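You operate a simulated robot arm through the tools that you are given. There is no shell and no other tool. Be economical: measure what you need, move in short steps, check, and stop when the job is done.

Carry out the task below with a simulated two-armed robot. There is one attempt and no reset: what you move stays moved.

Task
Pick up the bottle from the long table with one hand, pass it to the other hand and put it on the island top before the rack. Set down upright: bottle.

The check looks at the end state, three seconds after you hand in, the way a careful person would. Anything else that was tipped, shoved, dropped, spilled or broken makes it a failure.

Robot
Two 7-joint arms with two-finger parallel grippers on one trunk, on a base that drives. Base frame: it is fixed to the floor where the robot stands at the start and does not move with it; the origin is under the middle of the robot, x ahead of it, y to its left, z up. Readings come in mm, degrees, newtons and seconds.
The left shoulder is at the start at [50, 168, 1107], the right one opposite. With the tool pointing down near the work surface each hand reaches from about 220 to 660 mm from the robot's upright axis, wherever it stands, measured 20 degrees to its own side. Places, roughly: island top before the rack (84x16 cm) [1900, -1920, 900]. Payload 1.57 kg a hand.
The TCP of each hand is the grasp point between the finger pads, 30 mm short of the fingertips. In the tool frame z runs along the fingers and y along their closing line. Largest opening 80 mm; finger width 17, thickness 12; the body of the gripper, 40 by 82 mm, starts 80 mm behind the TCP.
Orientation is that of the tool frame in the base frame, as [roll, pitch, yaw] about the fixed x, y, z axes, in that order (R = Rz(yaw) Ry(pitch) Rx(roll)). With the fingers straight down and closing along the base's y, the tool's x points along the base's -x, its y along +y and its z along -z.

Tools
- The arms move only by the tool nudge_tool. It takes "left_series", "right_series" or both (then of equal length, played together; a hand with none holds still); each is one flat list of numbers, 6 for each row, row after row: the shift along the base's x, y, z in mm, then the turn, a rotation vector about the base's x, y, z in degrees. In form: [x, y, z, rx, ry, rz, x, y, z, rx, ry, rz, ...]. A call has 1 to 8 rows; each row is the pose to reach, as a shift and turn from the pose commanded when the call began. "left_claw" and "right_claw" are, for a hand that has rows, the finger opening in mm, from 0 to 80, set as the call begins (left out, the last holds). Rows are played at 5 a second. More than 50 mm and 8.6 degrees between two rows, or a gripper value outside its range, and nothing of the call is played. A pose out of reach is approached as far as the arm can. The call stops where the force on the tool passes 40 N (or 10 N more than at its start, if that is more) or the arm is blocked; 0.2 s more then pass. The fingers move at their own pace (about 45 mm/s each) and stop on an object; they squeeze with about 35 N. The grip force told is the motor's: it shows also when the fingers shut on nothing. Time passes only in rows, and 0.2 s behind the last, so rows that repeat a pose let the fingers close. The reply holds the time, the measured pose of the TCP, the force on the tool along the base axes, the opening and the grip force, in the units named above and with some noise, with the torque about the TCP (base axes, N m) and any sound that the robot's microphone picked up.
- Cameras (640 x 400 px; columns grow to the right, rows downward): "scene" is now at [124.9, 16.8, 1317.9]; the picture's right is [0.20, -0.98, 0.00], its down [-0.56, -0.11, -0.82] and it looks along [0.80, 0.17, -0.57] (base axes); focal length 277 px, centre (320, 200). "left" rides on the left gripper at [72, 7, -122] in its tool frame; the picture's right is [-0.09, 1.00, 0.00], its down [-0.84, -0.08, -0.54] and it looks along [-0.54, -0.05, 0.84] (tool axes); focal length 238 px, centre (320, 200). "right" rides on the right gripper at [72, -7, -122] in its tool frame; the picture's right is [0.09, 1.00, 0.00], its down [-0.84, 0.08, -0.54] and it looks along [-0.54, 0.05, 0.84] (tool axes); focal length 238 px, centre (320, 200). There is no depth. A picture from a camera that has moved, and an enlarged one, comes with that camera's place and axes in the base frame and with its lens.
- grab_frame(camera): a new picture of that camera. It takes no simulated time.
- slide_trunk(by): slides the trunk up (or, below 0, down) by that many mm; the arms and the scene camera ride with it, the base frame stays. It gives what a move gives, with no picture.
- roll_base(legs): drives the robot by 1 to 6 legs, each [ahead, left, turn to the left] in mm, mm and degrees, along the robot's own axes; the way and the turn of a leg run together, so that a leg with both is an arc; at most 1500 mm and 180 degrees a leg. The arms and the cameras ride along, it lands a little off, and it stops where it bumps. It gives what a move gives.
- aim_head(pan, tilt): turns the head with the scene camera to pan (to the left, within 80 degrees either way) and tilt (down, from -29 to 69), counted from straight ahead of the robot. It gives what a move gives.
- enlarge(camera, box): a new picture of the part [left, top, right, bottom] of that camera's present view, enlarged. It takes no simulated time.
- finish_job(): hands the job in; it is judged then, once.

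Go step by step. Nothing tells you exact positions but the pictures and the camera data: compare them with the known pose of the tool, close in by small moves and look again before you grip or let go. The budget is 120 turns and 88 pictures, counting those below and the enlarged ones. Unless the task says otherwise, let go and move clear before handing in, and close with one line.

The tools are called after "Emit:" as name(argument=value, ...) on one line, values as JSON. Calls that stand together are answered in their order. nudge_tool: Moves the arms, as the interface text tells. Its arguments: {"type":"object","properties":{"left_series":{"type":"array"},"left_claw":{"type":"number"},"right_series":{"type":"array"},"right_claw":{"type":"number"}},"required":[]} The other tools are called the same way: slide_trunk (by) slides the trunk up or down; roll_base (legs) drives the base; aim_head (pan, tilt) turns the head that bears the scene camera; grab_frame (camera) takes a picture; enlarge (camera, box) takes an enlarged picture of a part of a camera's view; finish_job () hands the job in.

At the start:

```text
clock: 0.0
left_ee_pos: [387.5, 259.2, 1143.8]
left_ee_rot: [-180.0, 0.0, -179.9]
left_ft_force: [-0.7, 0.4, 0.2]
left_wrist_torque: [-0.03, -0.01, 0.01]
left_finger_gap: 79.9
left_grasp_force: 0.1
right_ee_pos: [402.1, -84.8, 1163.3]
right_ee_rot: [179.9, 0.0, -180.0]
right_ft_force: [-0.7, -0.8, 0.7]
right_wrist_torque: [-0.01, 0.0, 0.01]
right_finger_gap: 80.1
right_grasp_force: 0.0
trunk travel left (down, up): [-275.0, 168.0]
robot x, y, heading: [-4.8, 1.2, -0.0]
head pan, tilt: [11.6, 34.8]
```

scene: 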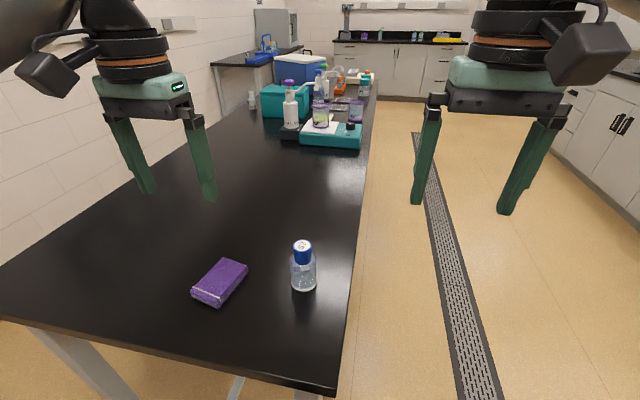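
right: 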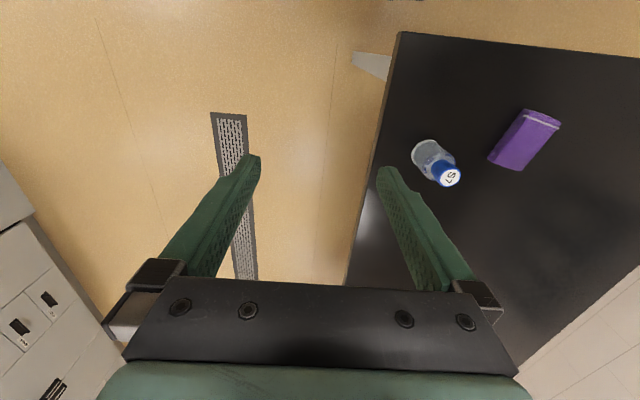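
left: 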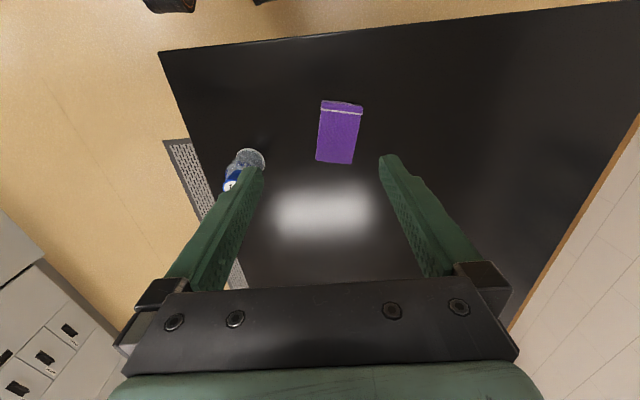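

The bottle stands near the table corner: triangulating the two views puts the cap top at about (486, 129, 953) and the table top at about z 845. I plan to take the body from the side with the left hand, pass it to the right hand gripping the cap from above, and place it with the right. First I turn the left hand about the vertical, high above the table.

Emit:
nudge_tool(left_series=[0, 0, 0, 0, 0, 8.5, 0, 0, 0, 0, 0, 17, 0, 0, 0, 0, 0, 25.5, 0, 0, 0, 0, 0, 34, 0, 0, 0, 0, 0, 42.5, 0, 0, 0, 0, 0, 51, 0, 0, 0, 0, 0, 59.5, 0, 0, 0, 0, 0, 68], left_claw=80)

Emit:
enlarge(camera="scene", box=[160, 210, 360, 335])

```text
clock: 1.8
left_ee_pos: [387.2, 257.7, 1141.2]
left_ee_rot: [-180.0, 0.0, -111.7]
left_ft_force: [-0.1, 0.0, -0.4]
left_wrist_torque: [0.02, -0.03, 0.0]
left_finger_gap: 80.2
left_grasp_force: 0.1
right_ee_pos: [402.9, -82.3, 1162.8]
right_ee_rot: [179.9, 0.0, -179.9]
right_ft_force: [-0.1, 0.0, -0.1]
right_wrist_torque: [0.0, 0.02, -0.01]
right_finger_gap: 79.9
right_grasp_force: 0.0
trunk travel left (down, up): [-275.0, 168.0]
robot x, y, heading: [1.9, -0.2, 0.1]
head pan, tilt: [11.6, 34.8]
```

```text
3.20 times, centred on (260, 272) of scene
camera zoom: at [124.9, 16.8, 1317.9], right [0.2, -0.98, 0.0], down [-0.56, -0.11, -0.82], along [0.8, 0.17, -0.57], focal length 886 px, centre (512, -32)
```

zoom: 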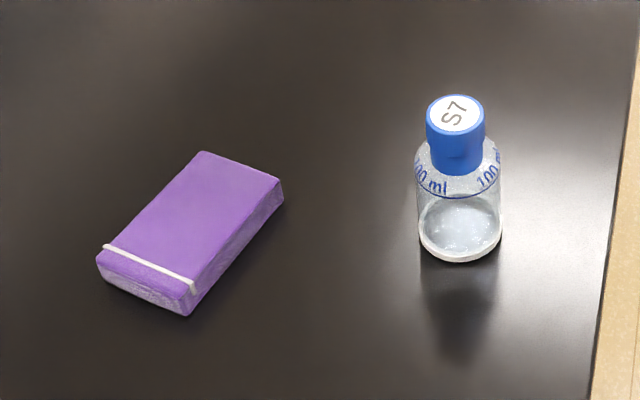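

The bottle measures about 53 mm across the body and 34 mm across the cap, with its axis near (484, 128) and its base at z 848. The left hand turns without trouble, so I finish the yaw and tilt its fingers toward -y.

Emit:
nudge_tool(left_series=[0, 0, 0, 0, 0, 7.3, 0, 0, 0, 0, 0, 14.6, 0, 0, 0, 0, 0, 21.8])

Emit:
nudge_tool(left_series=[0, 0, 0, -8.5, 0, 0, 0, 0, 0, -17, 0, 0, 0, 0, 0, -25.5, 0, 0, 0, 0, 0, -34, 0, 0, 0, 0, 0, -42.5, 0, 0, 0, 0, 0, -51, 0, 0, 0, 0, 0, -59.5, 0, 0, 0, 0, 0, -68, 0, 0])

Emit:
grab_frame(camera="left")

Emit:
grab_frame(camera="scene")

```text
clock: 2.6
left_ee_pos: [387.9, 259.7, 1141.2]
left_ee_rot: [180.0, -0.1, -90.0]
left_ft_force: [-0.1, -0.8, -0.5]
left_wrist_torque: [-0.04, -0.01, -0.03]
left_finger_gap: 80.0
left_grasp_force: 0.0
right_ee_pos: [402.0, -83.2, 1164.4]
right_ee_rot: [179.9, 0.0, -179.9]
right_ft_force: [-0.8, -0.5, -0.1]
right_wrist_torque: [0.0, -0.01, 0.0]
right_finger_gap: 80.0
right_grasp_force: 0.0
trunk travel left (down, up): [-275.0, 168.0]
robot x, y, heading: [4.0, 3.7, -0.1]
head pan, tilt: [11.6, 34.8]
```

```text
clock: 4.4
left_ee_pos: [386.5, 259.8, 1144.1]
left_ee_rot: [-179.5, -68.1, -90.5]
left_ft_force: [0.4, -0.6, 0.2]
left_wrist_torque: [0.0, -0.01, -0.02]
left_finger_gap: 79.7
left_grasp_force: 0.0
right_ee_pos: [402.7, -82.0, 1164.0]
right_ee_rot: [-180.0, 0.0, -180.0]
right_ft_force: [0.2, -1.3, 0.2]
right_wrist_torque: [0.02, 0.0, -0.04]
right_finger_gap: 80.0
right_grasp_force: 0.1
trunk travel left (down, up): [-275.0, 168.0]
robot x, y, heading: [-0.6, -2.2, 0.1]
head pan, tilt: [11.6, 34.8]
```

```text
83 pictures are left
camera left: at [380.5, 347.2, 1256.1], right [-1.0, 0.03, -0.09], down [0.08, 0.81, -0.57], along [0.05, -0.58, -0.81], focal length 238 px, centre (320, 200)
```

left: 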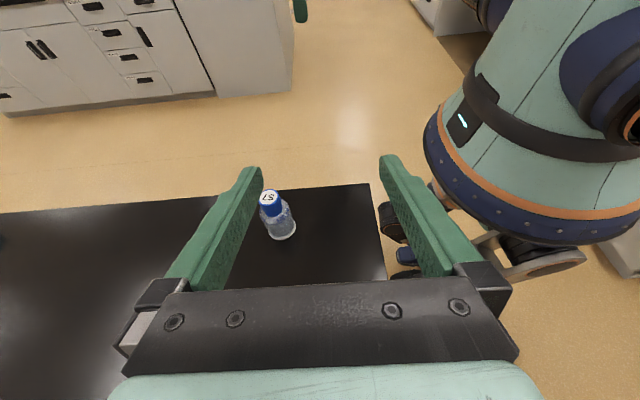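

```text
82 pictures are left
camera scene: at [124.9, 17.0, 1318.0], right [0.2, -0.98, 0.0], down [-0.56, -0.11, -0.82], along [0.8, 0.17, -0.57], focal length 277 px, centre (320, 200)
```

scene: 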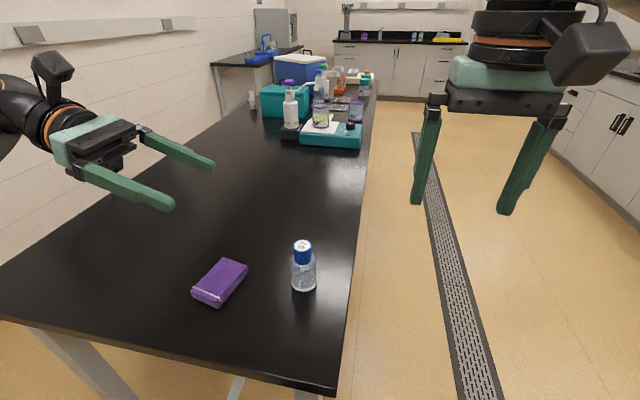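

The tilted pose works and the camera rides above the hand. I move to a pre-grasp point on the +y side of the bottle and look again.

Emit:
nudge_tool(left_series=[16, -4, -36, 0, 0, 0, 32, -8, -72, 0, 0, 0, 48, -12, -108, 0, 0, 0, 64, -16, -144, 0, 0, 0, 80, -20, -180, 0, 0, 0, 97, -25, -214, 0, 0, 0, 97, -25, -214, 0, 0, 0])

Emit:
grab_frame(camera="left")

Emit:
grab_frame(camera="scene")

```text
clock: 6.0
left_ee_pos: [483.1, 233.9, 927.5]
left_ee_rot: [-179.6, -67.9, -90.2]
left_ft_force: [0.3, 0.7, -0.2]
left_wrist_torque: [-0.04, 0.0, 0.02]
left_finger_gap: 79.8
left_grasp_force: 0.1
right_ee_pos: [400.8, -82.9, 1163.2]
right_ee_rot: [179.9, 0.1, -180.0]
right_ft_force: [0.4, 0.6, 0.6]
right_wrist_torque: [-0.04, 0.0, 0.01]
right_finger_gap: 80.0
right_grasp_force: 0.1
trunk travel left (down, up): [-275.0, 168.0]
robot x, y, heading: [1.0, -0.2, -0.0]
head pan, tilt: [11.6, 34.8]
```

```text
81 pictures are left
camera left: at [476.8, 321.5, 1041.3], right [-1.0, 0.03, -0.09], down [0.08, 0.82, -0.57], along [0.05, -0.58, -0.82], focal length 238 px, centre (320, 200)
```

left: 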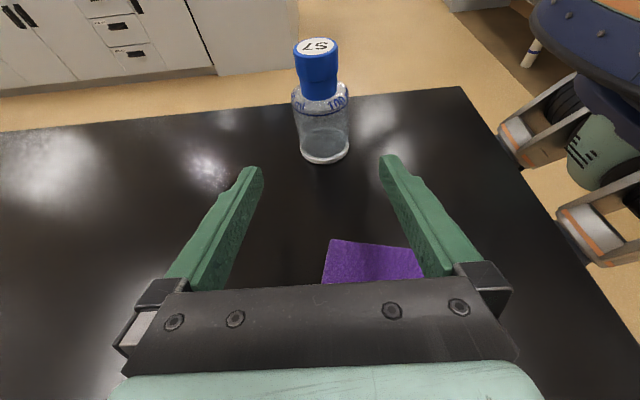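

```text
80 pictures are left
camera scene: at [124.8, 16.8, 1318.0], right [0.2, -0.98, 0.0], down [-0.56, -0.11, -0.82], along [0.8, 0.17, -0.57], focal length 277 px, centre (320, 200)
```

scene: 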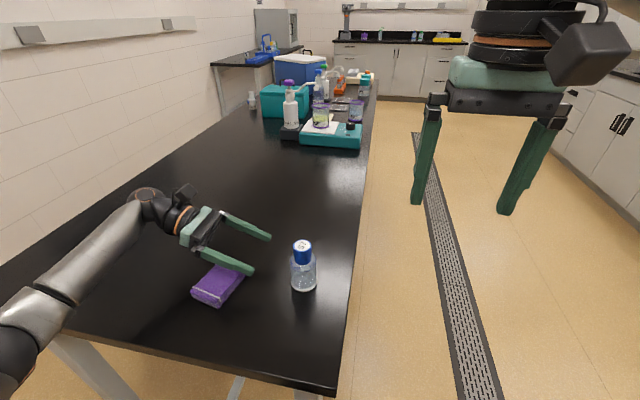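

The bottle sits centred between the fingers in the left view. I advance so that the fingers straddle the body, then look before closing.

Emit:
nudge_tool(left_series=[0, -20, -14, 0, 0, 0, 0, -45, -26, 0, 0, 0, 0, -70, -37, 0, 0, 0, 0, -90, -38, 0, 0, 0, 0, -107, -38, 0, 0, 0, 0, -107, -38, 0, 0, 0])

Emit:
grab_frame(camera="left")

Emit:
enlarge(camera="scene", box=[160, 210, 360, 335])

```text
clock: 7.4
left_ee_pos: [483.3, 125.5, 890.5]
left_ee_rot: [-179.7, -68.1, -90.3]
left_ft_force: [-0.3, -0.7, 0.5]
left_wrist_torque: [-0.03, 0.0, -0.05]
left_finger_gap: 80.3
left_grasp_force: 0.1
right_ee_pos: [402.0, -83.6, 1163.6]
right_ee_rot: [179.9, 0.0, 179.9]
right_ft_force: [-0.6, 0.6, 0.6]
right_wrist_torque: [0.01, 0.01, -0.01]
right_finger_gap: 79.9
right_grasp_force: 0.1
trunk travel left (down, up): [-275.0, 168.0]
robot x, y, heading: [1.5, 0.1, -0.3]
head pan, tilt: [11.6, 34.8]
```

```text
79 pictures are left
camera left: at [477.1, 212.2, 1003.1], right [-1.0, 0.03, -0.09], down [0.08, 0.82, -0.57], along [0.05, -0.58, -0.82], focal length 238 px, centre (320, 200)
```

left: 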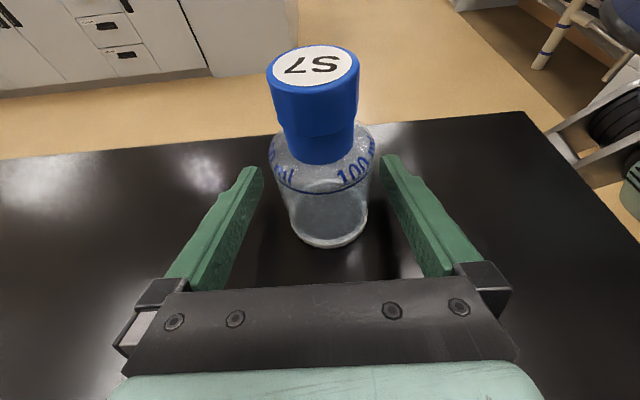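

```text
3.20 times, centred on (260, 272) of scene
camera zoom: at [124.9, 16.9, 1317.9], right [0.2, -0.98, 0.0], down [-0.56, -0.11, -0.82], along [0.8, 0.17, -0.57], focal length 886 px, centre (512, -32)
```

zoom: 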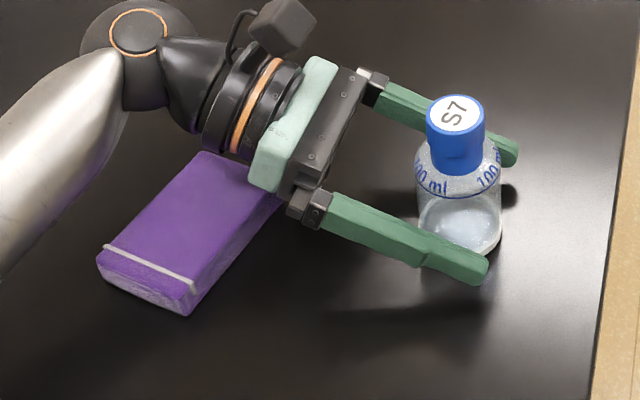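

The fingers straddle the body at about mid height, clear of the box. I close now.

Emit:
nudge_tool(left_series=[0, 0, 0, 0, 0, 0, 0, 0, 0, 0, 0, 0, 0, 0, 0, 0, 0, 0, 0, 0, 0, 0, 0, 0], left_claw=30)

Emit:
grab_frame(camera="left")

```text
clock: 8.4
left_ee_pos: [483.1, 126.1, 889.8]
left_ee_rot: [-179.7, -68.1, -90.3]
left_ft_force: [-0.4, -0.1, 0.9]
left_wrist_torque: [-0.03, -0.01, -0.03]
left_finger_gap: 50.1
left_grasp_force: 34.4
right_ee_pos: [401.9, -83.0, 1163.6]
right_ee_rot: [179.8, 0.1, -179.9]
right_ft_force: [-0.4, 1.0, -0.2]
right_wrist_torque: [-0.01, 0.0, 0.0]
right_finger_gap: 80.2
right_grasp_force: 0.1
trunk travel left (down, up): [-275.0, 168.0]
robot x, y, heading: [-1.3, -3.8, 0.1]
head pan, tilt: [11.6, 34.8]
```

```text
77 pictures are left
camera left: at [477.2, 212.4, 1003.2], right [-1.0, 0.03, -0.09], down [0.08, 0.82, -0.57], along [0.05, -0.58, -0.82], focal length 238 px, centre (320, 200)
```

left: 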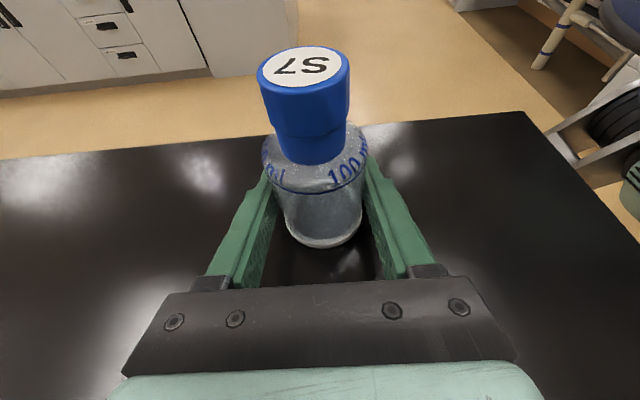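

The grip is firm at a gap of 50 mm. I lift straight up, then bring the bottle toward the middle in front of the robot for the handover.

Emit:
nudge_tool(left_series=[0, 0, 10, 0, 0, 0, 0, 0, 35, 0, 0, 0, 0, 0, 70, 0, 0, 0, 0, -10, 105, 0, 0, 0, -10, -35, 135, 0, 0, 0, -25, -65, 155, 0, 0, 0, -43, -95, 160, 0, 0, 0, -43, -105, 160, 0, 0, 0])

Emit:
grab_frame(camera="scene")

Emit:
grab_frame(camera="right")

Emit:
grab_frame(camera="left")

```text
clock: 10.2
left_ee_pos: [440.4, 22.3, 1050.9]
left_ee_rot: [-179.7, -68.0, -90.2]
left_ft_force: [-0.7, 0.8, -0.5]
left_wrist_torque: [0.0, 0.01, 0.0]
left_finger_gap: 49.7
left_grasp_force: 34.5
right_ee_pos: [401.8, -82.7, 1163.5]
right_ee_rot: [179.9, 0.1, 180.0]
right_ft_force: [1.1, 0.0, 0.2]
right_wrist_torque: [0.01, 0.01, -0.04]
right_finger_gap: 79.8
right_grasp_force: 0.1
trunk travel left (down, up): [-275.0, 168.0]
robot x, y, heading: [-2.6, 2.2, 0.0]
head pan, tilt: [11.6, 34.8]
```

```text
76 pictures are left
camera scene: at [125.0, 16.8, 1317.9], right [0.2, -0.98, 0.0], down [-0.56, -0.11, -0.82], along [0.8, 0.17, -0.57], focal length 277 px, centre (320, 200)
```

scene: 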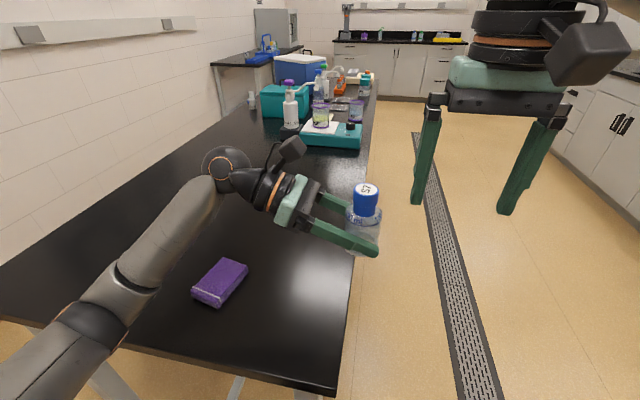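

```text
75 pictures are left
camera right: at [329.6, -90.8, 1285.6], right [-0.09, 1.0, 0.0], down [0.84, 0.08, 0.54], along [0.54, 0.05, -0.84], focal length 238 px, centre (320, 200)
```

right: 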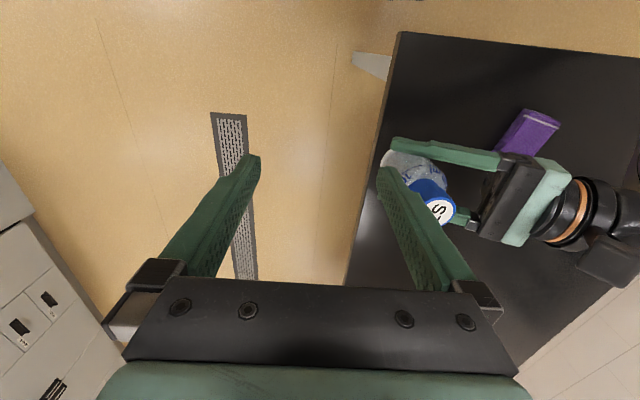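

```text
74 pictures are left
camera left: at [433.8, 108.8, 1163.1], right [-1.0, 0.03, -0.09], down [0.08, 0.82, -0.57], along [0.05, -0.58, -0.82], focal length 238 px, centre (320, 200)
```

left: 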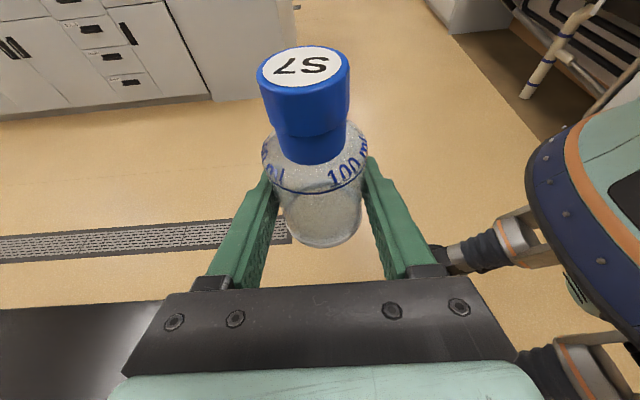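

The bottle came up without slipping. The scene and right views put the cap top at about (438, 21, 1120). I bring the right hand above it with the opening at 60 mm.

Emit:
nudge_tool(right_series=[0, 0, 40, 0, 0, 0, 10, 25, 45, 0, 0, 0, 20, 55, 45, 0, 0, 0, 30, 85, 45, 0, 0, 0, 36, 104, 45, 0, 0, 0, 36, 104, 45, 0, 0, 0], right_claw=60)

Emit:
grab_frame(camera="scene")

Emit:
grab_frame(camera="right")

Emit:
grab_frame(camera="left")

```text
clock: 11.6
left_ee_pos: [441.0, 22.1, 1050.3]
left_ee_rot: [-179.6, -67.9, -90.3]
left_ft_force: [-1.1, -0.1, -0.4]
left_wrist_torque: [0.03, 0.03, 0.0]
left_finger_gap: 49.6
left_grasp_force: 35.5
right_ee_pos: [434.9, 20.8, 1205.7]
right_ee_rot: [179.9, 0.0, 180.0]
right_ft_force: [-0.9, -0.3, -0.2]
right_wrist_torque: [-0.01, 0.0, 0.03]
right_finger_gap: 59.9
right_grasp_force: 0.0
trunk travel left (down, up): [-275.0, 168.0]
robot x, y, heading: [-2.5, -2.0, -0.0]
head pan, tilt: [11.6, 34.8]
```

```text
73 pictures are left
camera scene: at [124.9, 16.7, 1317.9], right [0.2, -0.98, 0.0], down [-0.56, -0.11, -0.82], along [0.8, 0.17, -0.57], focal length 277 px, centre (320, 200)
```

scene: 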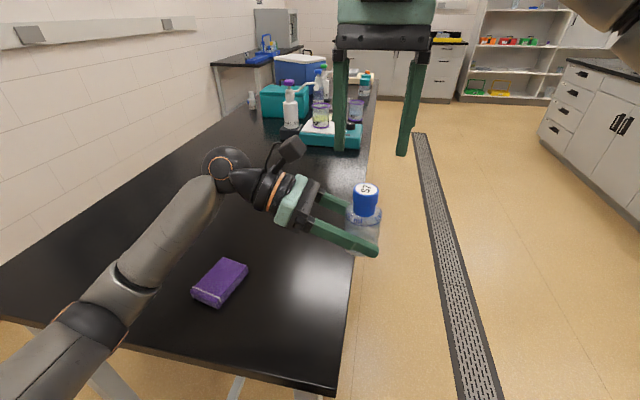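

```text
72 pictures are left
camera right: at [362.9, 13.2, 1328.1], right [-0.09, 1.0, 0.0], down [0.84, 0.08, 0.54], along [0.54, 0.05, -0.84], focal length 238 px, centre (320, 200)
```

right: 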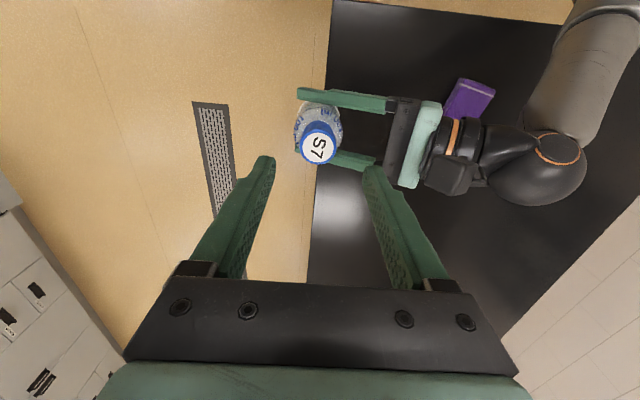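

```text
71 pictures are left
camera left: at [433.9, 108.9, 1163.0], right [-1.0, 0.03, -0.09], down [0.08, 0.82, -0.57], along [0.05, -0.58, -0.82], focal length 238 px, centre (320, 200)
```

left: 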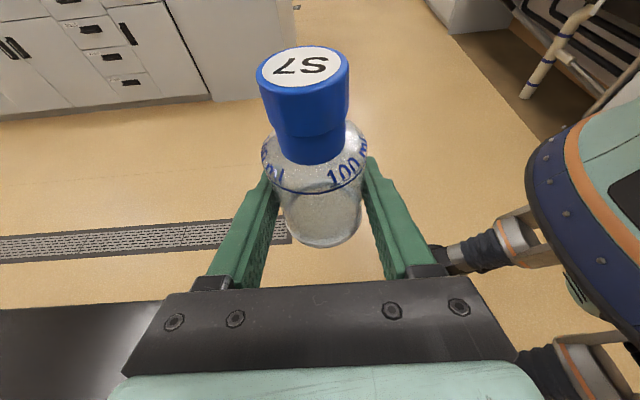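

All the views agree on a cap top near (440, 20, 1120). I lower the right hand so its fingertips straddle the cap and stay above the shoulder of the bottle.

Emit:
nudge_tool(right_series=[5, -1, -20, 0, 0, 0, 5, -1, -45, 0, 0, 0, 5, -1, -65, 0, 0, 0, 5, -1, -83, 0, 0, 0, 5, -1, -83, 0, 0, 0])

Emit:
enlarge(camera="scene", box=[280, 130, 440, 230])

Emit:
grab_frame(camera="right")

Emit:
grab_frame(camera="left")

```text
clock: 12.8
left_ee_pos: [439.9, 21.7, 1050.1]
left_ee_rot: [-179.6, -68.1, -90.3]
left_ft_force: [-0.3, -0.6, -0.5]
left_wrist_torque: [0.01, -0.01, 0.01]
left_finger_gap: 49.9
left_grasp_force: 34.8
right_ee_pos: [444.0, 19.6, 1126.1]
right_ee_rot: [179.8, 0.1, 180.0]
right_ft_force: [0.1, 0.0, 0.2]
right_wrist_torque: [-0.05, 0.01, 0.0]
right_finger_gap: 60.2
right_grasp_force: 0.0
trunk travel left (down, up): [-275.0, 168.0]
robot x, y, heading: [-1.2, -0.9, 0.1]
head pan, tilt: [11.6, 34.8]
```

```text
4.00 times, centred on (360, 180) of scene
camera zoom: at [124.9, 16.8, 1317.9], right [0.2, -0.98, 0.0], down [-0.56, -0.11, -0.82], along [0.8, 0.17, -0.57], focal length 1108 px, centre (160, 280)
```

zoom: 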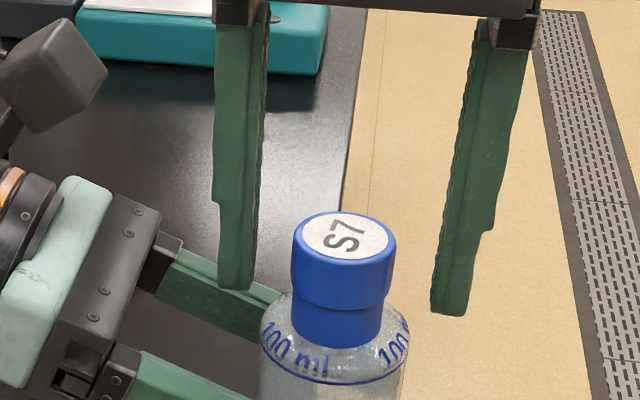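

```text
69 pictures are left
camera right: at [370.9, 11.7, 1247.4], right [-0.09, 1.0, 0.0], down [0.84, 0.08, 0.54], along [0.54, 0.05, -0.84], focal length 238 px, centre (320, 200)
```

right: 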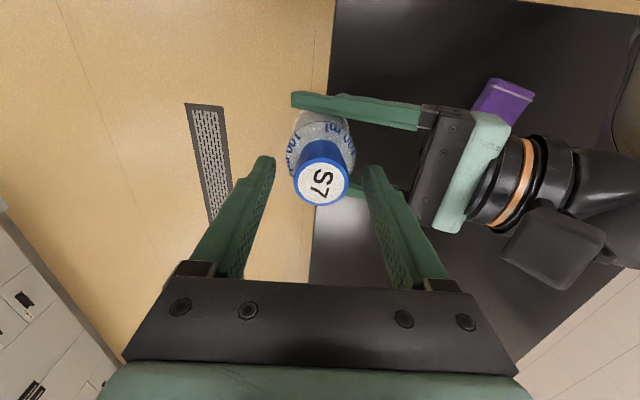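

```text
68 pictures are left
camera left: at [433.8, 109.0, 1163.1], right [-1.0, 0.03, -0.09], down [0.08, 0.82, -0.57], along [0.05, -0.58, -0.82], focal length 238 px, centre (320, 200)
```

left: 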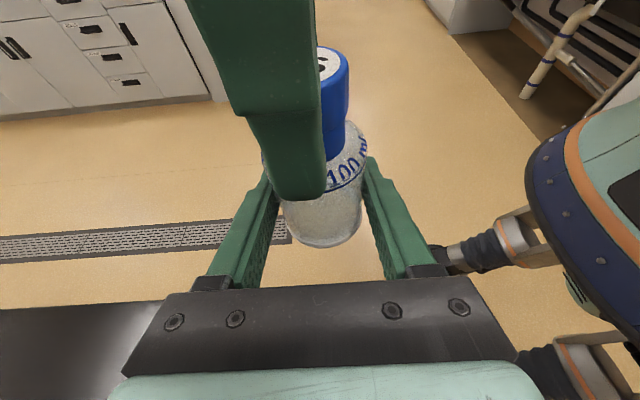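

The fingertips are level with the wide upper part of the cap, and the cap is centred between them. I lower 5 mm, shift 3 mm back, and close the right hand.

Emit:
nudge_tool(right_series=[-3, 0, -5, 0, 0, 0, -3, 0, -5, 0, 0, 0])

Emit:
nudge_tool(right_series=[0, 0, 0, 0, 0, 0, 0, 0, 0, 0, 0, 0, 0, 0, 0, 0, 0, 0, 0, 0, 0, 0, 0, 0], right_claw=15)

Emit:
grab_frame(camera="right")

Emit:
enlarge(camera="scene", box=[280, 150, 440, 250])

```text
clock: 13.4
left_ee_pos: [440.1, 22.8, 1050.3]
left_ee_rot: [-179.7, -68.0, -90.3]
left_ft_force: [0.6, -0.5, -0.7]
left_wrist_torque: [-0.03, 0.03, 0.02]
left_finger_gap: 49.6
left_grasp_force: 35.2
right_ee_pos: [439.4, 19.7, 1119.9]
right_ee_rot: [179.9, 0.1, -179.9]
right_ft_force: [-0.2, 0.0, 0.5]
right_wrist_torque: [0.0, 0.0, 0.02]
right_finger_gap: 60.1
right_grasp_force: 0.1
trunk travel left (down, up): [-275.0, 168.0]
robot x, y, heading: [-2.9, 1.7, -0.1]
head pan, tilt: [11.6, 34.8]
```

```text
clock: 14.4
left_ee_pos: [441.1, 21.5, 1050.6]
left_ee_rot: [-179.7, -68.0, -90.3]
left_ft_force: [0.3, 0.8, 0.3]
left_wrist_torque: [-0.03, 0.01, -0.06]
left_finger_gap: 49.6
left_grasp_force: 34.6
right_ee_pos: [440.0, 19.6, 1120.0]
right_ee_rot: [-179.9, 0.0, 180.0]
right_ft_force: [-0.4, 0.0, 0.2]
right_wrist_torque: [-0.03, 0.01, 0.02]
right_finger_gap: 33.3
right_grasp_force: 35.1
trunk travel left (down, up): [-275.0, 168.0]
robot x, y, heading: [-1.1, 0.8, -0.1]
head pan, tilt: [11.6, 34.8]
```

```text
67 pictures are left
camera right: at [367.8, 12.1, 1242.8], right [-0.09, 1.0, 0.0], down [0.84, 0.08, 0.54], along [0.54, 0.05, -0.84], focal length 238 px, centre (320, 200)
```

right: 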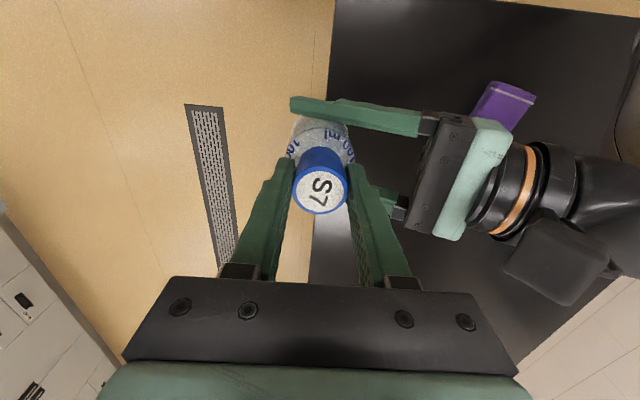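

```text
4.00 times, centred on (360, 200) of scene
camera zoom: at [124.9, 16.8, 1317.9], right [0.2, -0.98, 0.0], down [-0.56, -0.11, -0.82], along [0.8, 0.17, -0.57], focal length 1108 px, centre (160, 200)
```

zoom: 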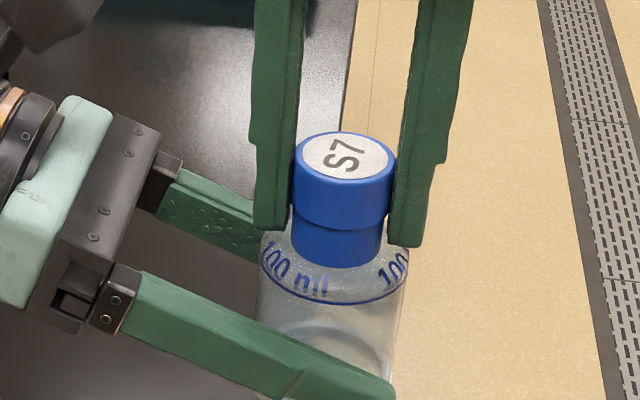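

The right hand holds the cap with a gap of 33 mm and full force. I open the left hand and draw it back along its own axis.

Emit:
nudge_tool(left_series=[0, 0, 0, 0, 0, 0, 0, 0, 0, 0, 0, 0, 0, 0, 0, 0, 0, 0], left_claw=80)

Emit:
nudge_tool(left_series=[0, 20, 4, 0, 0, 0, 0, 50, 10, 0, 0, 0, 0, 90, 18, 0, 0, 0, 0, 130, 26, 0, 0, 0, 0, 170, 34, 0, 0, 0, 0, 170, 34, 0, 0, 0])

Emit:
grab_frame(camera="scene")

Emit:
grab_frame(camera="left")

```text
clock: 15.2
left_ee_pos: [439.3, 21.1, 1050.2]
left_ee_rot: [-179.7, -68.0, -90.3]
left_ft_force: [-0.2, -0.4, 0.9]
left_wrist_torque: [0.01, 0.0, -0.02]
left_finger_gap: 80.3
left_grasp_force: 0.0
right_ee_pos: [440.2, 20.3, 1120.1]
right_ee_rot: [180.0, 0.0, -180.0]
right_ft_force: [-0.6, 0.4, -1.0]
right_wrist_torque: [-0.01, -0.02, 0.0]
right_finger_gap: 32.6
right_grasp_force: 34.9
trunk travel left (down, up): [-275.0, 168.0]
robot x, y, heading: [0.7, -1.9, 0.1]
head pan, tilt: [11.6, 34.8]
```

```text
clock: 16.6
left_ee_pos: [438.0, 193.8, 1086.6]
left_ee_rot: [-179.6, -68.0, -90.4]
left_ft_force: [0.0, 0.7, -0.1]
left_wrist_torque: [0.0, 0.0, -0.02]
left_finger_gap: 79.8
left_grasp_force: 0.0
right_ee_pos: [439.5, 20.1, 1118.8]
right_ee_rot: [179.9, 0.0, -179.9]
right_ft_force: [0.1, 1.5, 0.9]
right_wrist_torque: [-0.03, 0.0, 0.0]
right_finger_gap: 32.7
right_grasp_force: 34.9
trunk travel left (down, up): [-275.0, 168.0]
robot x, y, heading: [-0.4, 1.0, -0.1]
head pan, tilt: [11.6, 34.8]
```

```text
65 pictures are left
camera scene: at [124.9, 16.7, 1317.9], right [0.2, -0.98, 0.0], down [-0.56, -0.11, -0.82], along [0.8, 0.17, -0.57], focal length 277 px, centre (320, 200)
```

scene: 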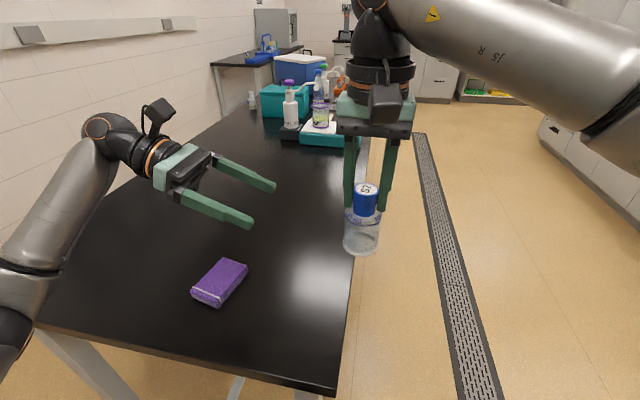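

```text
64 pictures are left
camera left: at [431.6, 280.2, 1199.0], right [-1.0, 0.04, -0.09], down [0.08, 0.82, -0.57], along [0.05, -0.58, -0.82], focal length 238 px, centre (320, 200)
```

left: 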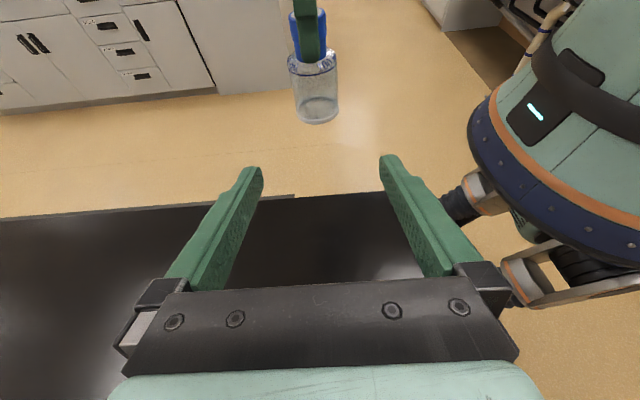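

The handover succeeded and the right hand carries the bottle upright. I back the robot away from the table a little, fold the left hand back to its start posture, and look to the right for the island.

Emit:
nudge_tool(left_series=[0, 10, 15, 8.5, 0, 0, 0, 20, 30, 17, 0, 0, 0, 30, 45, 25.5, 0, 0, 0, 40, 60, 34, 0, 0, -10, 50, 75, 42.5, 0, 0, -20, 55, 90, 51, 0, 0, -30, 60, 100, 59.5, 0, 0, -40, 65, 100, 68, 0, 0], right_series=[0, 0, 5, 0, 0, 0, -5, 0, 15, 0, 0, 0, -10, -5, 25, 0, 0, 0, -20, -10, 35, 0, 0, 0, -30, -20, 45, 0, 0, 0, -40, -40, 55, 0, 0, 0, -50, -60, 65, 0, 0, 0, -60, -80, 70, 0, 0, 0])

Emit:
roll_base(legs=[[-200, 0, 0]])

Emit:
aim_head(pan=-45, tilt=20)

Emit:
grab_frame(camera="scene")

```text
clock: 18.4
left_ee_pos: [400.7, 257.1, 1185.3]
left_ee_rot: [-179.9, 0.0, -90.0]
left_ft_force: [-0.6, -1.0, 0.2]
left_wrist_torque: [0.03, -0.02, 0.0]
left_finger_gap: 79.9
left_grasp_force: 0.0
right_ee_pos: [379.2, -61.6, 1191.4]
right_ee_rot: [179.8, 0.0, 179.9]
right_ft_force: [-0.2, -1.0, 0.0]
right_wrist_torque: [0.01, -0.03, -0.01]
right_finger_gap: 32.6
right_grasp_force: 34.5
trunk travel left (down, up): [-275.0, 168.0]
robot x, y, heading: [1.3, 2.3, 0.0]
head pan, tilt: [11.6, 34.8]
```

```text
clock: 20.0
left_ee_pos: [201.7, 258.4, 1185.3]
left_ee_rot: [-179.9, 0.0, -89.9]
left_ft_force: [-1.1, 0.8, 1.1]
left_wrist_torque: [0.01, -0.03, -0.02]
left_finger_gap: 80.0
left_grasp_force: 0.0
right_ee_pos: [183.4, -58.7, 1192.1]
right_ee_rot: [180.0, -0.1, -179.8]
right_ft_force: [-0.3, -0.2, -0.1]
right_wrist_torque: [0.0, -0.02, 0.01]
right_finger_gap: 32.8
right_grasp_force: 34.9
trunk travel left (down, up): [-275.0, 168.0]
robot x, y, heading: [-195.1, -5.2, 0.2]
head pan, tilt: [11.6, 34.8]
```

```text
clock: 21.2
left_ee_pos: [201.5, 256.8, 1184.8]
left_ee_rot: [-179.9, 0.0, -89.9]
left_ft_force: [-0.3, -0.7, 1.1]
left_wrist_torque: [-0.03, 0.0, -0.01]
left_finger_gap: 80.0
left_grasp_force: 0.1
right_ee_pos: [184.5, -59.3, 1191.8]
right_ee_rot: [179.9, 0.1, -179.8]
right_ft_force: [-0.1, 0.6, 0.1]
right_wrist_torque: [0.0, -0.04, 0.01]
right_finger_gap: 32.3
right_grasp_force: 34.8
trunk travel left (down, up): [-275.0, 168.0]
robot x, y, heading: [-196.4, -2.5, 0.0]
head pan, tilt: [-45.0, 20.0]
```

```text
63 pictures are left
camera scene: at [-92.3, -66.7, 1341.4], right [-0.7, -0.71, 0.0], down [-0.24, 0.24, -0.94], along [0.67, -0.66, -0.34], focal length 277 px, centre (320, 200)
```

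scene: 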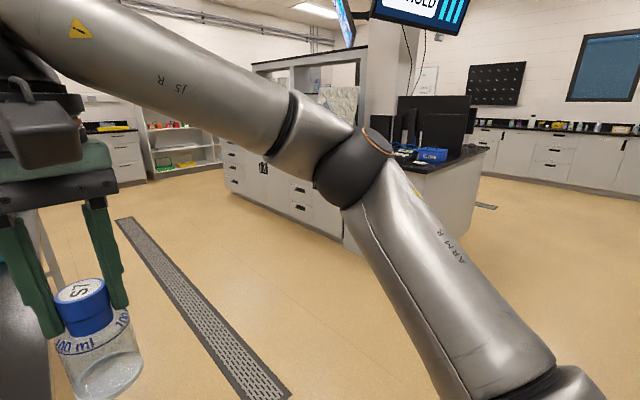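

The island's cabinet front runs along x at about y -1850, with its near end around x 1390 and the rack on top behind. I turn to face it (heading -90) and drive to about (2000, -1000), then look at the top.

Emit:
roll_base(legs=[[0, 0, -90], [950, 0, 0], [0, 1100, 0], [0, 1100, 0]])

Emit:
aim_head(pan=0, tilt=30)

Emit:
grab_frame(camera="scene")

```text
clock: 49.1
left_ee_pos: [2352.9, -1120.4, 1186.2]
left_ee_rot: [-180.0, 0.1, -174.5]
left_ft_force: [-0.6, 0.6, -0.2]
left_wrist_torque: [0.0, -0.01, -0.02]
left_finger_gap: 79.8
left_grasp_force: 0.0
right_ee_pos: [2037.1, -1132.8, 1192.2]
right_ee_rot: [180.0, 0.1, 95.7]
right_ft_force: [0.5, 0.9, 0.7]
right_wrist_torque: [0.02, 0.03, 0.03]
right_finger_gap: 31.7
right_grasp_force: 35.0
trunk travel left (down, up): [-275.0, 168.0]
robot x, y, heading: [2059.6, -747.6, -84.2]
head pan, tilt: [-45.0, 20.0]
```

```text
clock: 50.2
left_ee_pos: [2354.7, -1122.3, 1185.7]
left_ee_rot: [-180.0, 0.0, -174.4]
left_ft_force: [0.0, 0.1, 0.0]
left_wrist_torque: [-0.02, -0.01, 0.01]
left_finger_gap: 80.1
left_grasp_force: 0.0
right_ee_pos: [2037.0, -1133.4, 1191.8]
right_ee_rot: [179.9, 0.0, 95.6]
right_ft_force: [0.8, 0.0, 0.7]
right_wrist_torque: [0.0, 0.03, -0.05]
right_finger_gap: 31.8
right_grasp_force: 35.4
trunk travel left (down, up): [-275.0, 168.0]
robot x, y, heading: [2059.2, -749.5, -84.1]
head pan, tilt: [0.0, 30.0]
```

```text
62 pictures are left
camera scene: at [2070.2, -879.3, 1325.4], right [-1.0, -0.1, 0.0], down [-0.05, 0.5, -0.87], along [0.08, -0.86, -0.5], focal length 277 px, centre (320, 200)
```

scene: 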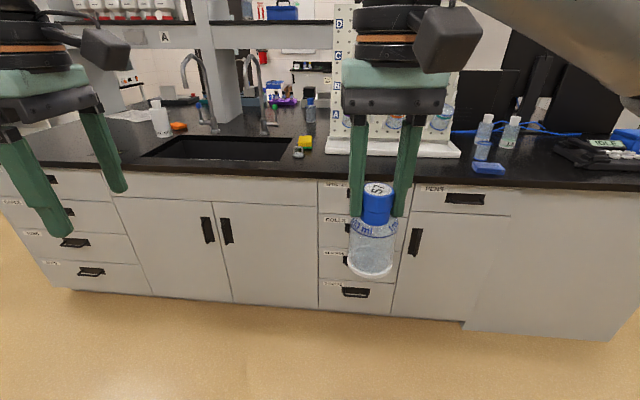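

The white pegboard rack with its tray stands at about x 1600–2150, its tray front near y -2000; the counter's front edge is near y -1750. The strip before it around (1880, -1890) is clear, so I straighten the heading and drive closer.

Emit:
roll_base(legs=[[0, 0, -5.9], [540, 0, 0]])

Emit:
aim_head(pan=-8, tilt=40)

Emit:
grab_frame(camera="scene")

Emit:
grab_frame(camera="right")

```text
clock: 53.9
left_ee_pos: [2320.7, -1690.0, 1185.7]
left_ee_rot: [180.0, 0.0, -179.6]
left_ft_force: [-0.6, -0.9, -0.6]
left_wrist_torque: [0.02, 0.01, -0.05]
left_finger_gap: 80.2
left_grasp_force: 0.0
right_ee_pos: [2005.5, -1673.9, 1191.5]
right_ee_rot: [179.9, 0.0, 90.5]
right_ft_force: [-1.0, -0.7, -0.7]
right_wrist_torque: [0.0, -0.01, -0.01]
right_finger_gap: 31.5
right_grasp_force: 34.3
trunk travel left (down, up): [-275.0, 168.0]
robot x, y, heading: [2059.9, -1293.1, -89.2]
head pan, tilt: [0.0, 30.0]
```

```text
clock: 54.6
left_ee_pos: [2321.3, -1689.7, 1186.5]
left_ee_rot: [-180.0, 0.1, -179.5]
left_ft_force: [-0.3, 0.3, -0.2]
left_wrist_torque: [0.0, -0.01, 0.01]
left_finger_gap: 79.9
left_grasp_force: 0.1
right_ee_pos: [2004.0, -1672.3, 1191.7]
right_ee_rot: [179.8, 0.0, 90.5]
right_ft_force: [-0.6, -1.1, -0.1]
right_wrist_torque: [0.01, -0.05, 0.01]
right_finger_gap: 31.7
right_grasp_force: 35.4
trunk travel left (down, up): [-275.0, 168.0]
robot x, y, heading: [2057.8, -1292.7, -89.7]
head pan, tilt: [-8.0, 40.0]
```

```text
61 pictures are left
camera scene: at [2048.0, -1417.3, 1310.1], right [-0.99, 0.13, 0.0], down [0.08, 0.64, -0.77], along [-0.1, -0.76, -0.64], focal length 277 px, centre (320, 200)
```

scene: 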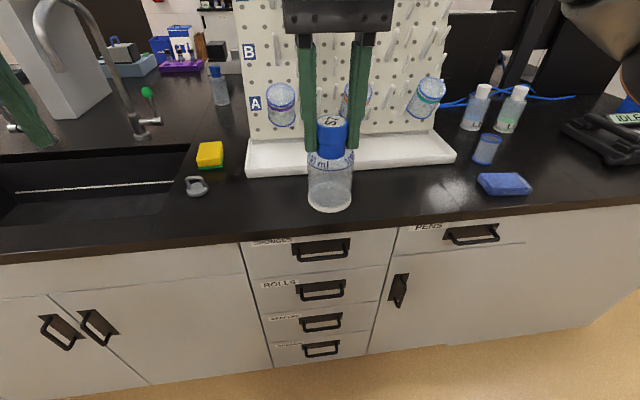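

```text
60 pictures are left
camera right: at [1996.0, -1602.2, 1314.4], right [0.99, 0.1, 0.0], down [0.08, -0.84, 0.54], along [0.06, -0.54, -0.84], focal length 238 px, centre (320, 200)
```

right: 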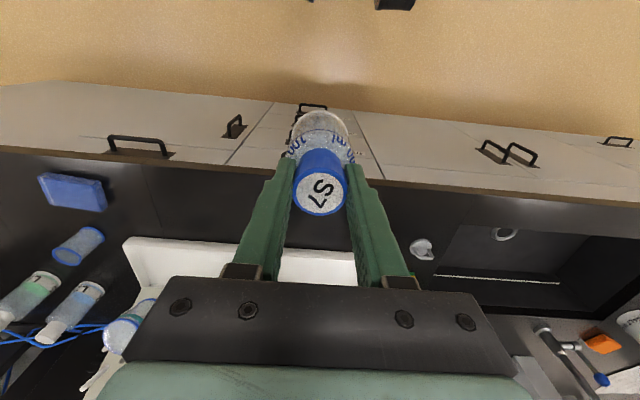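

The strip before the rack is free: tray front at about y -2017, counter edge near y -1787. I go 60 mm closer, then carry the bottle over (1900, -1895) at a safe height.

Emit:
roll_base(legs=[[60, 0, 0]])

Emit:
nudge_tool(right_series=[-20, -30, -10, 0, 0, 0, -40, -60, -25, 0, 0, 0, -60, -90, -45, 0, 0, 0, -80, -120, -65, 0, 0, 0, -104, -150, -85, 0, 0, 0, -104, -163, -110, 0, 0, 0, -104, -163, -110, 0, 0, 0])

Emit:
grab_frame(camera="scene")

Emit:
grab_frame(camera="right")

```text
clock: 55.6
left_ee_pos: [2322.8, -1751.7, 1184.8]
left_ee_rot: [-179.9, -0.1, -179.5]
left_ft_force: [0.2, -0.4, 0.4]
left_wrist_torque: [0.04, 0.0, 0.02]
left_finger_gap: 79.9
left_grasp_force: 0.1
right_ee_pos: [2005.5, -1736.3, 1192.6]
right_ee_rot: [179.9, -0.1, 90.7]
right_ft_force: [0.2, -0.2, -0.7]
right_wrist_torque: [0.0, 0.02, 0.01]
right_finger_gap: 31.6
right_grasp_force: 35.1
trunk travel left (down, up): [-275.0, 168.0]
robot x, y, heading: [2058.2, -1351.6, -89.2]
head pan, tilt: [-8.0, 40.0]
```

```text
clock: 57.2
left_ee_pos: [2322.5, -1749.7, 1185.5]
left_ee_rot: [180.0, 0.0, -179.5]
left_ft_force: [0.7, -1.1, 0.4]
left_wrist_torque: [-0.02, -0.02, -0.01]
left_finger_gap: 80.3
left_grasp_force: 0.0
right_ee_pos: [1904.1, -1897.5, 1078.8]
right_ee_rot: [179.9, 0.0, 90.5]
right_ft_force: [0.3, -0.2, -0.5]
right_wrist_torque: [-0.01, -0.02, -0.01]
right_finger_gap: 31.6
right_grasp_force: 34.9
trunk travel left (down, up): [-275.0, 168.0]
robot x, y, heading: [2060.0, -1351.1, -89.2]
head pan, tilt: [-8.0, 40.0]
```

```text
59 pictures are left
camera scene: at [2048.9, -1478.7, 1310.0], right [-0.99, 0.13, 0.0], down [0.08, 0.64, -0.77], along [-0.1, -0.76, -0.64], focal length 277 px, centre (320, 200)
```

scene: 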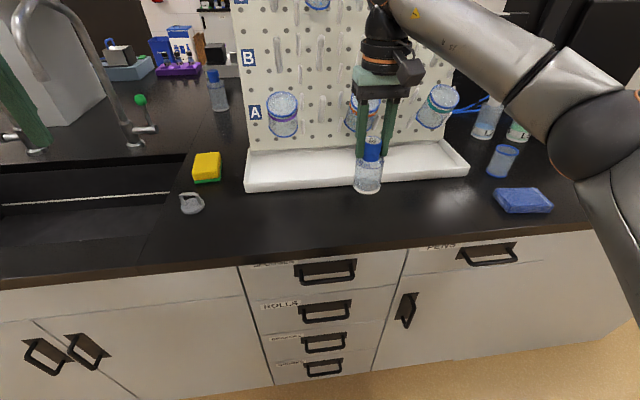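

```text
58 pictures are left
camera right: at [1895.8, -1825.7, 1201.1], right [0.99, 0.1, 0.0], down [0.09, -0.84, 0.54], along [0.06, -0.54, -0.84], focal length 238 px, centre (320, 200)
```

right: 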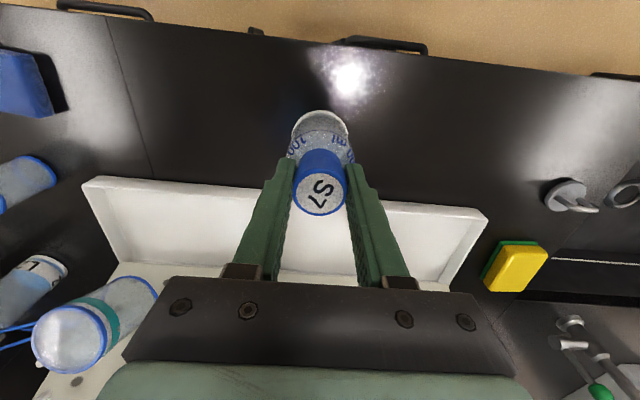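

The bottle hangs about 90 mm clear of the tray over free counter. I lower to about 15 mm above the expected set-down and check.

Emit:
nudge_tool(right_series=[0, 0, -20, 0, 0, 0, 0, 0, -40, 0, 0, 0, 0, 0, -53, 0, 0, 0, 0, 0, -53, 0, 0, 0])

Emit:
enlarge(camera="scene", box=[290, 120, 450, 220])

```text
clock: 58.2
left_ee_pos: [2321.4, -1751.1, 1185.0]
left_ee_rot: [180.0, 0.0, -179.3]
left_ft_force: [0.3, 0.0, 0.1]
left_wrist_torque: [0.02, -0.02, 0.02]
left_finger_gap: 79.9
left_grasp_force: 0.1
right_ee_pos: [1901.0, -1897.5, 1028.4]
right_ee_rot: [179.9, 0.1, 90.7]
right_ft_force: [0.9, -0.2, -0.3]
right_wrist_torque: [-0.01, 0.01, 0.01]
right_finger_gap: 31.5
right_grasp_force: 35.0
trunk travel left (down, up): [-275.0, 168.0]
robot x, y, heading: [2060.8, -1354.3, -89.1]
head pan, tilt: [-8.0, 40.0]
```

```text
4.00 times, centred on (370, 170) of scene
camera zoom: at [2049.0, -1478.8, 1310.0], right [-0.99, 0.13, 0.0], down [0.08, 0.64, -0.77], along [-0.1, -0.76, -0.64], focal length 1108 px, centre (120, 320)
```

zoom: 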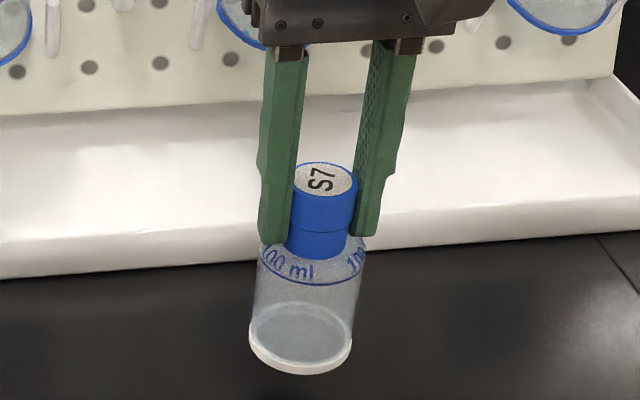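

No contact yet. I lower in small steps and watch the vertical force.

Emit:
nudge_tool(right_series=[0, 0, -4, 0, 0, 0, 0, 0, -8, 0, 0, 0, 0, 0, -12, 0, 0, 0, 0, 0, -14, 0, 0, 0])

Emit:
enlarge(camera="scene", box=[290, 120, 450, 220])

```text
clock: 59.2
left_ee_pos: [2322.4, -1751.0, 1185.7]
left_ee_rot: [-179.9, 0.1, -179.5]
left_ft_force: [0.4, 0.0, -0.6]
left_wrist_torque: [0.04, -0.01, -0.01]
left_finger_gap: 79.9
left_grasp_force: 0.0
right_ee_pos: [1901.2, -1896.9, 1014.0]
right_ee_rot: [179.8, 0.0, 90.6]
right_ft_force: [-0.4, -0.2, 0.2]
right_wrist_torque: [0.02, 0.01, -0.04]
right_finger_gap: 31.5
right_grasp_force: 35.3
trunk travel left (down, up): [-275.0, 168.0]
robot x, y, heading: [2065.2, -1352.7, -89.5]
head pan, tilt: [-8.0, 40.0]
```

```text
4.00 times, centred on (370, 170) of scene
camera zoom: at [2048.9, -1478.8, 1310.0], right [-0.99, 0.13, 0.0], down [0.08, 0.64, -0.77], along [-0.1, -0.76, -0.64], focal length 1108 px, centre (120, 320)
```

zoom: 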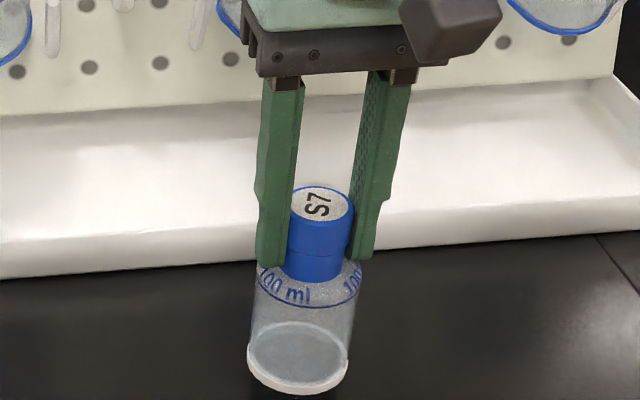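

Emit:
nudge_tool(right_series=[0, 0, -2, 0, 0, 0, 0, 0, -4, 0, 0, 0, 0, 0, -5, 0, 0, 0])

Emit:
nudge_tool(right_series=[0, 0, -1.5, 0, 0, 0, 0, 0, -1.5, 0, 0, 0])

Emit:
enlarge(camera="scene", box=[290, 120, 450, 220])

```text
clock: 60.0
left_ee_pos: [2322.8, -1749.5, 1186.6]
left_ee_rot: [-180.0, 0.0, -179.4]
left_ft_force: [-0.8, 0.3, -0.3]
left_wrist_torque: [-0.02, 0.01, -0.02]
left_finger_gap: 80.0
left_grasp_force: 0.1
right_ee_pos: [1902.5, -1895.9, 1010.7]
right_ee_rot: [179.9, 0.0, 90.6]
right_ft_force: [0.3, -0.5, -0.7]
right_wrist_torque: [-0.01, 0.01, 0.02]
right_finger_gap: 31.6
right_grasp_force: 35.0
trunk travel left (down, up): [-275.0, 168.0]
robot x, y, heading: [2061.4, -1357.4, -89.3]
head pan, tilt: [-8.0, 40.0]
```

```text
clock: 60.6
left_ee_pos: [2322.5, -1749.9, 1184.5]
left_ee_rot: [-180.0, -0.1, -179.4]
left_ft_force: [-0.6, -0.3, -0.1]
left_wrist_torque: [0.04, -0.01, 0.02]
left_finger_gap: 80.0
left_grasp_force: 0.1
right_ee_pos: [1901.7, -1896.3, 1007.6]
right_ee_rot: [179.8, 0.1, 90.6]
right_ft_force: [-0.2, -0.2, -0.3]
right_wrist_torque: [0.0, 0.0, 0.0]
right_finger_gap: 31.3
right_grasp_force: 34.6
trunk travel left (down, up): [-275.0, 168.0]
robot x, y, heading: [2057.4, -1355.9, -89.1]
head pan, tilt: [-8.0, 40.0]
```

```text
4.00 times, centred on (370, 170) of scene
camera zoom: at [2049.0, -1478.8, 1310.0], right [-0.99, 0.13, 0.0], down [0.08, 0.64, -0.77], along [-0.1, -0.76, -0.64], focal length 1108 px, centre (120, 320)
```

zoom: 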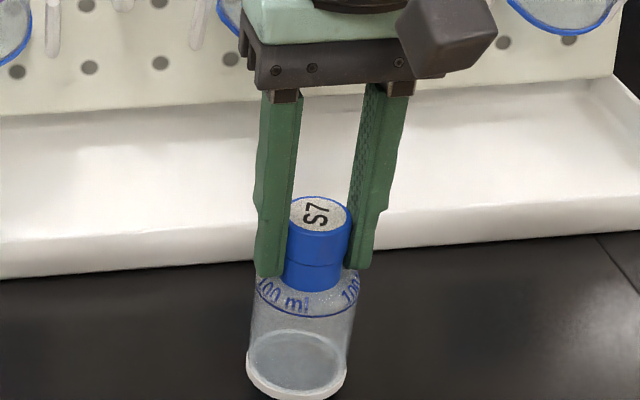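

There is still no contact force, so I continue in 3 mm calls.

Emit:
nudge_tool(right_series=[0, 0, -1, 0, 0, 0, 0, 0, -2, 0, 0, 0, 0, 0, -3, 0, 0, 0])

```text
clock: 61.4
left_ee_pos: [2323.2, -1750.1, 1186.0]
left_ee_rot: [-179.9, -0.1, -179.3]
left_ft_force: [0.1, -0.3, -0.2]
left_wrist_torque: [0.02, 0.03, -0.02]
left_finger_gap: 80.2
left_grasp_force: 0.0
right_ee_pos: [1901.6, -1896.6, 1005.6]
right_ee_rot: [179.9, 0.0, 90.6]
right_ft_force: [0.7, 0.2, -0.9]
right_wrist_torque: [0.0, -0.01, 0.04]
right_finger_gap: 31.6
right_grasp_force: 35.1
trunk travel left (down, up): [-275.0, 168.0]
robot x, y, heading: [2061.7, -1354.1, -89.2]
head pan, tilt: [-8.0, 40.0]
```

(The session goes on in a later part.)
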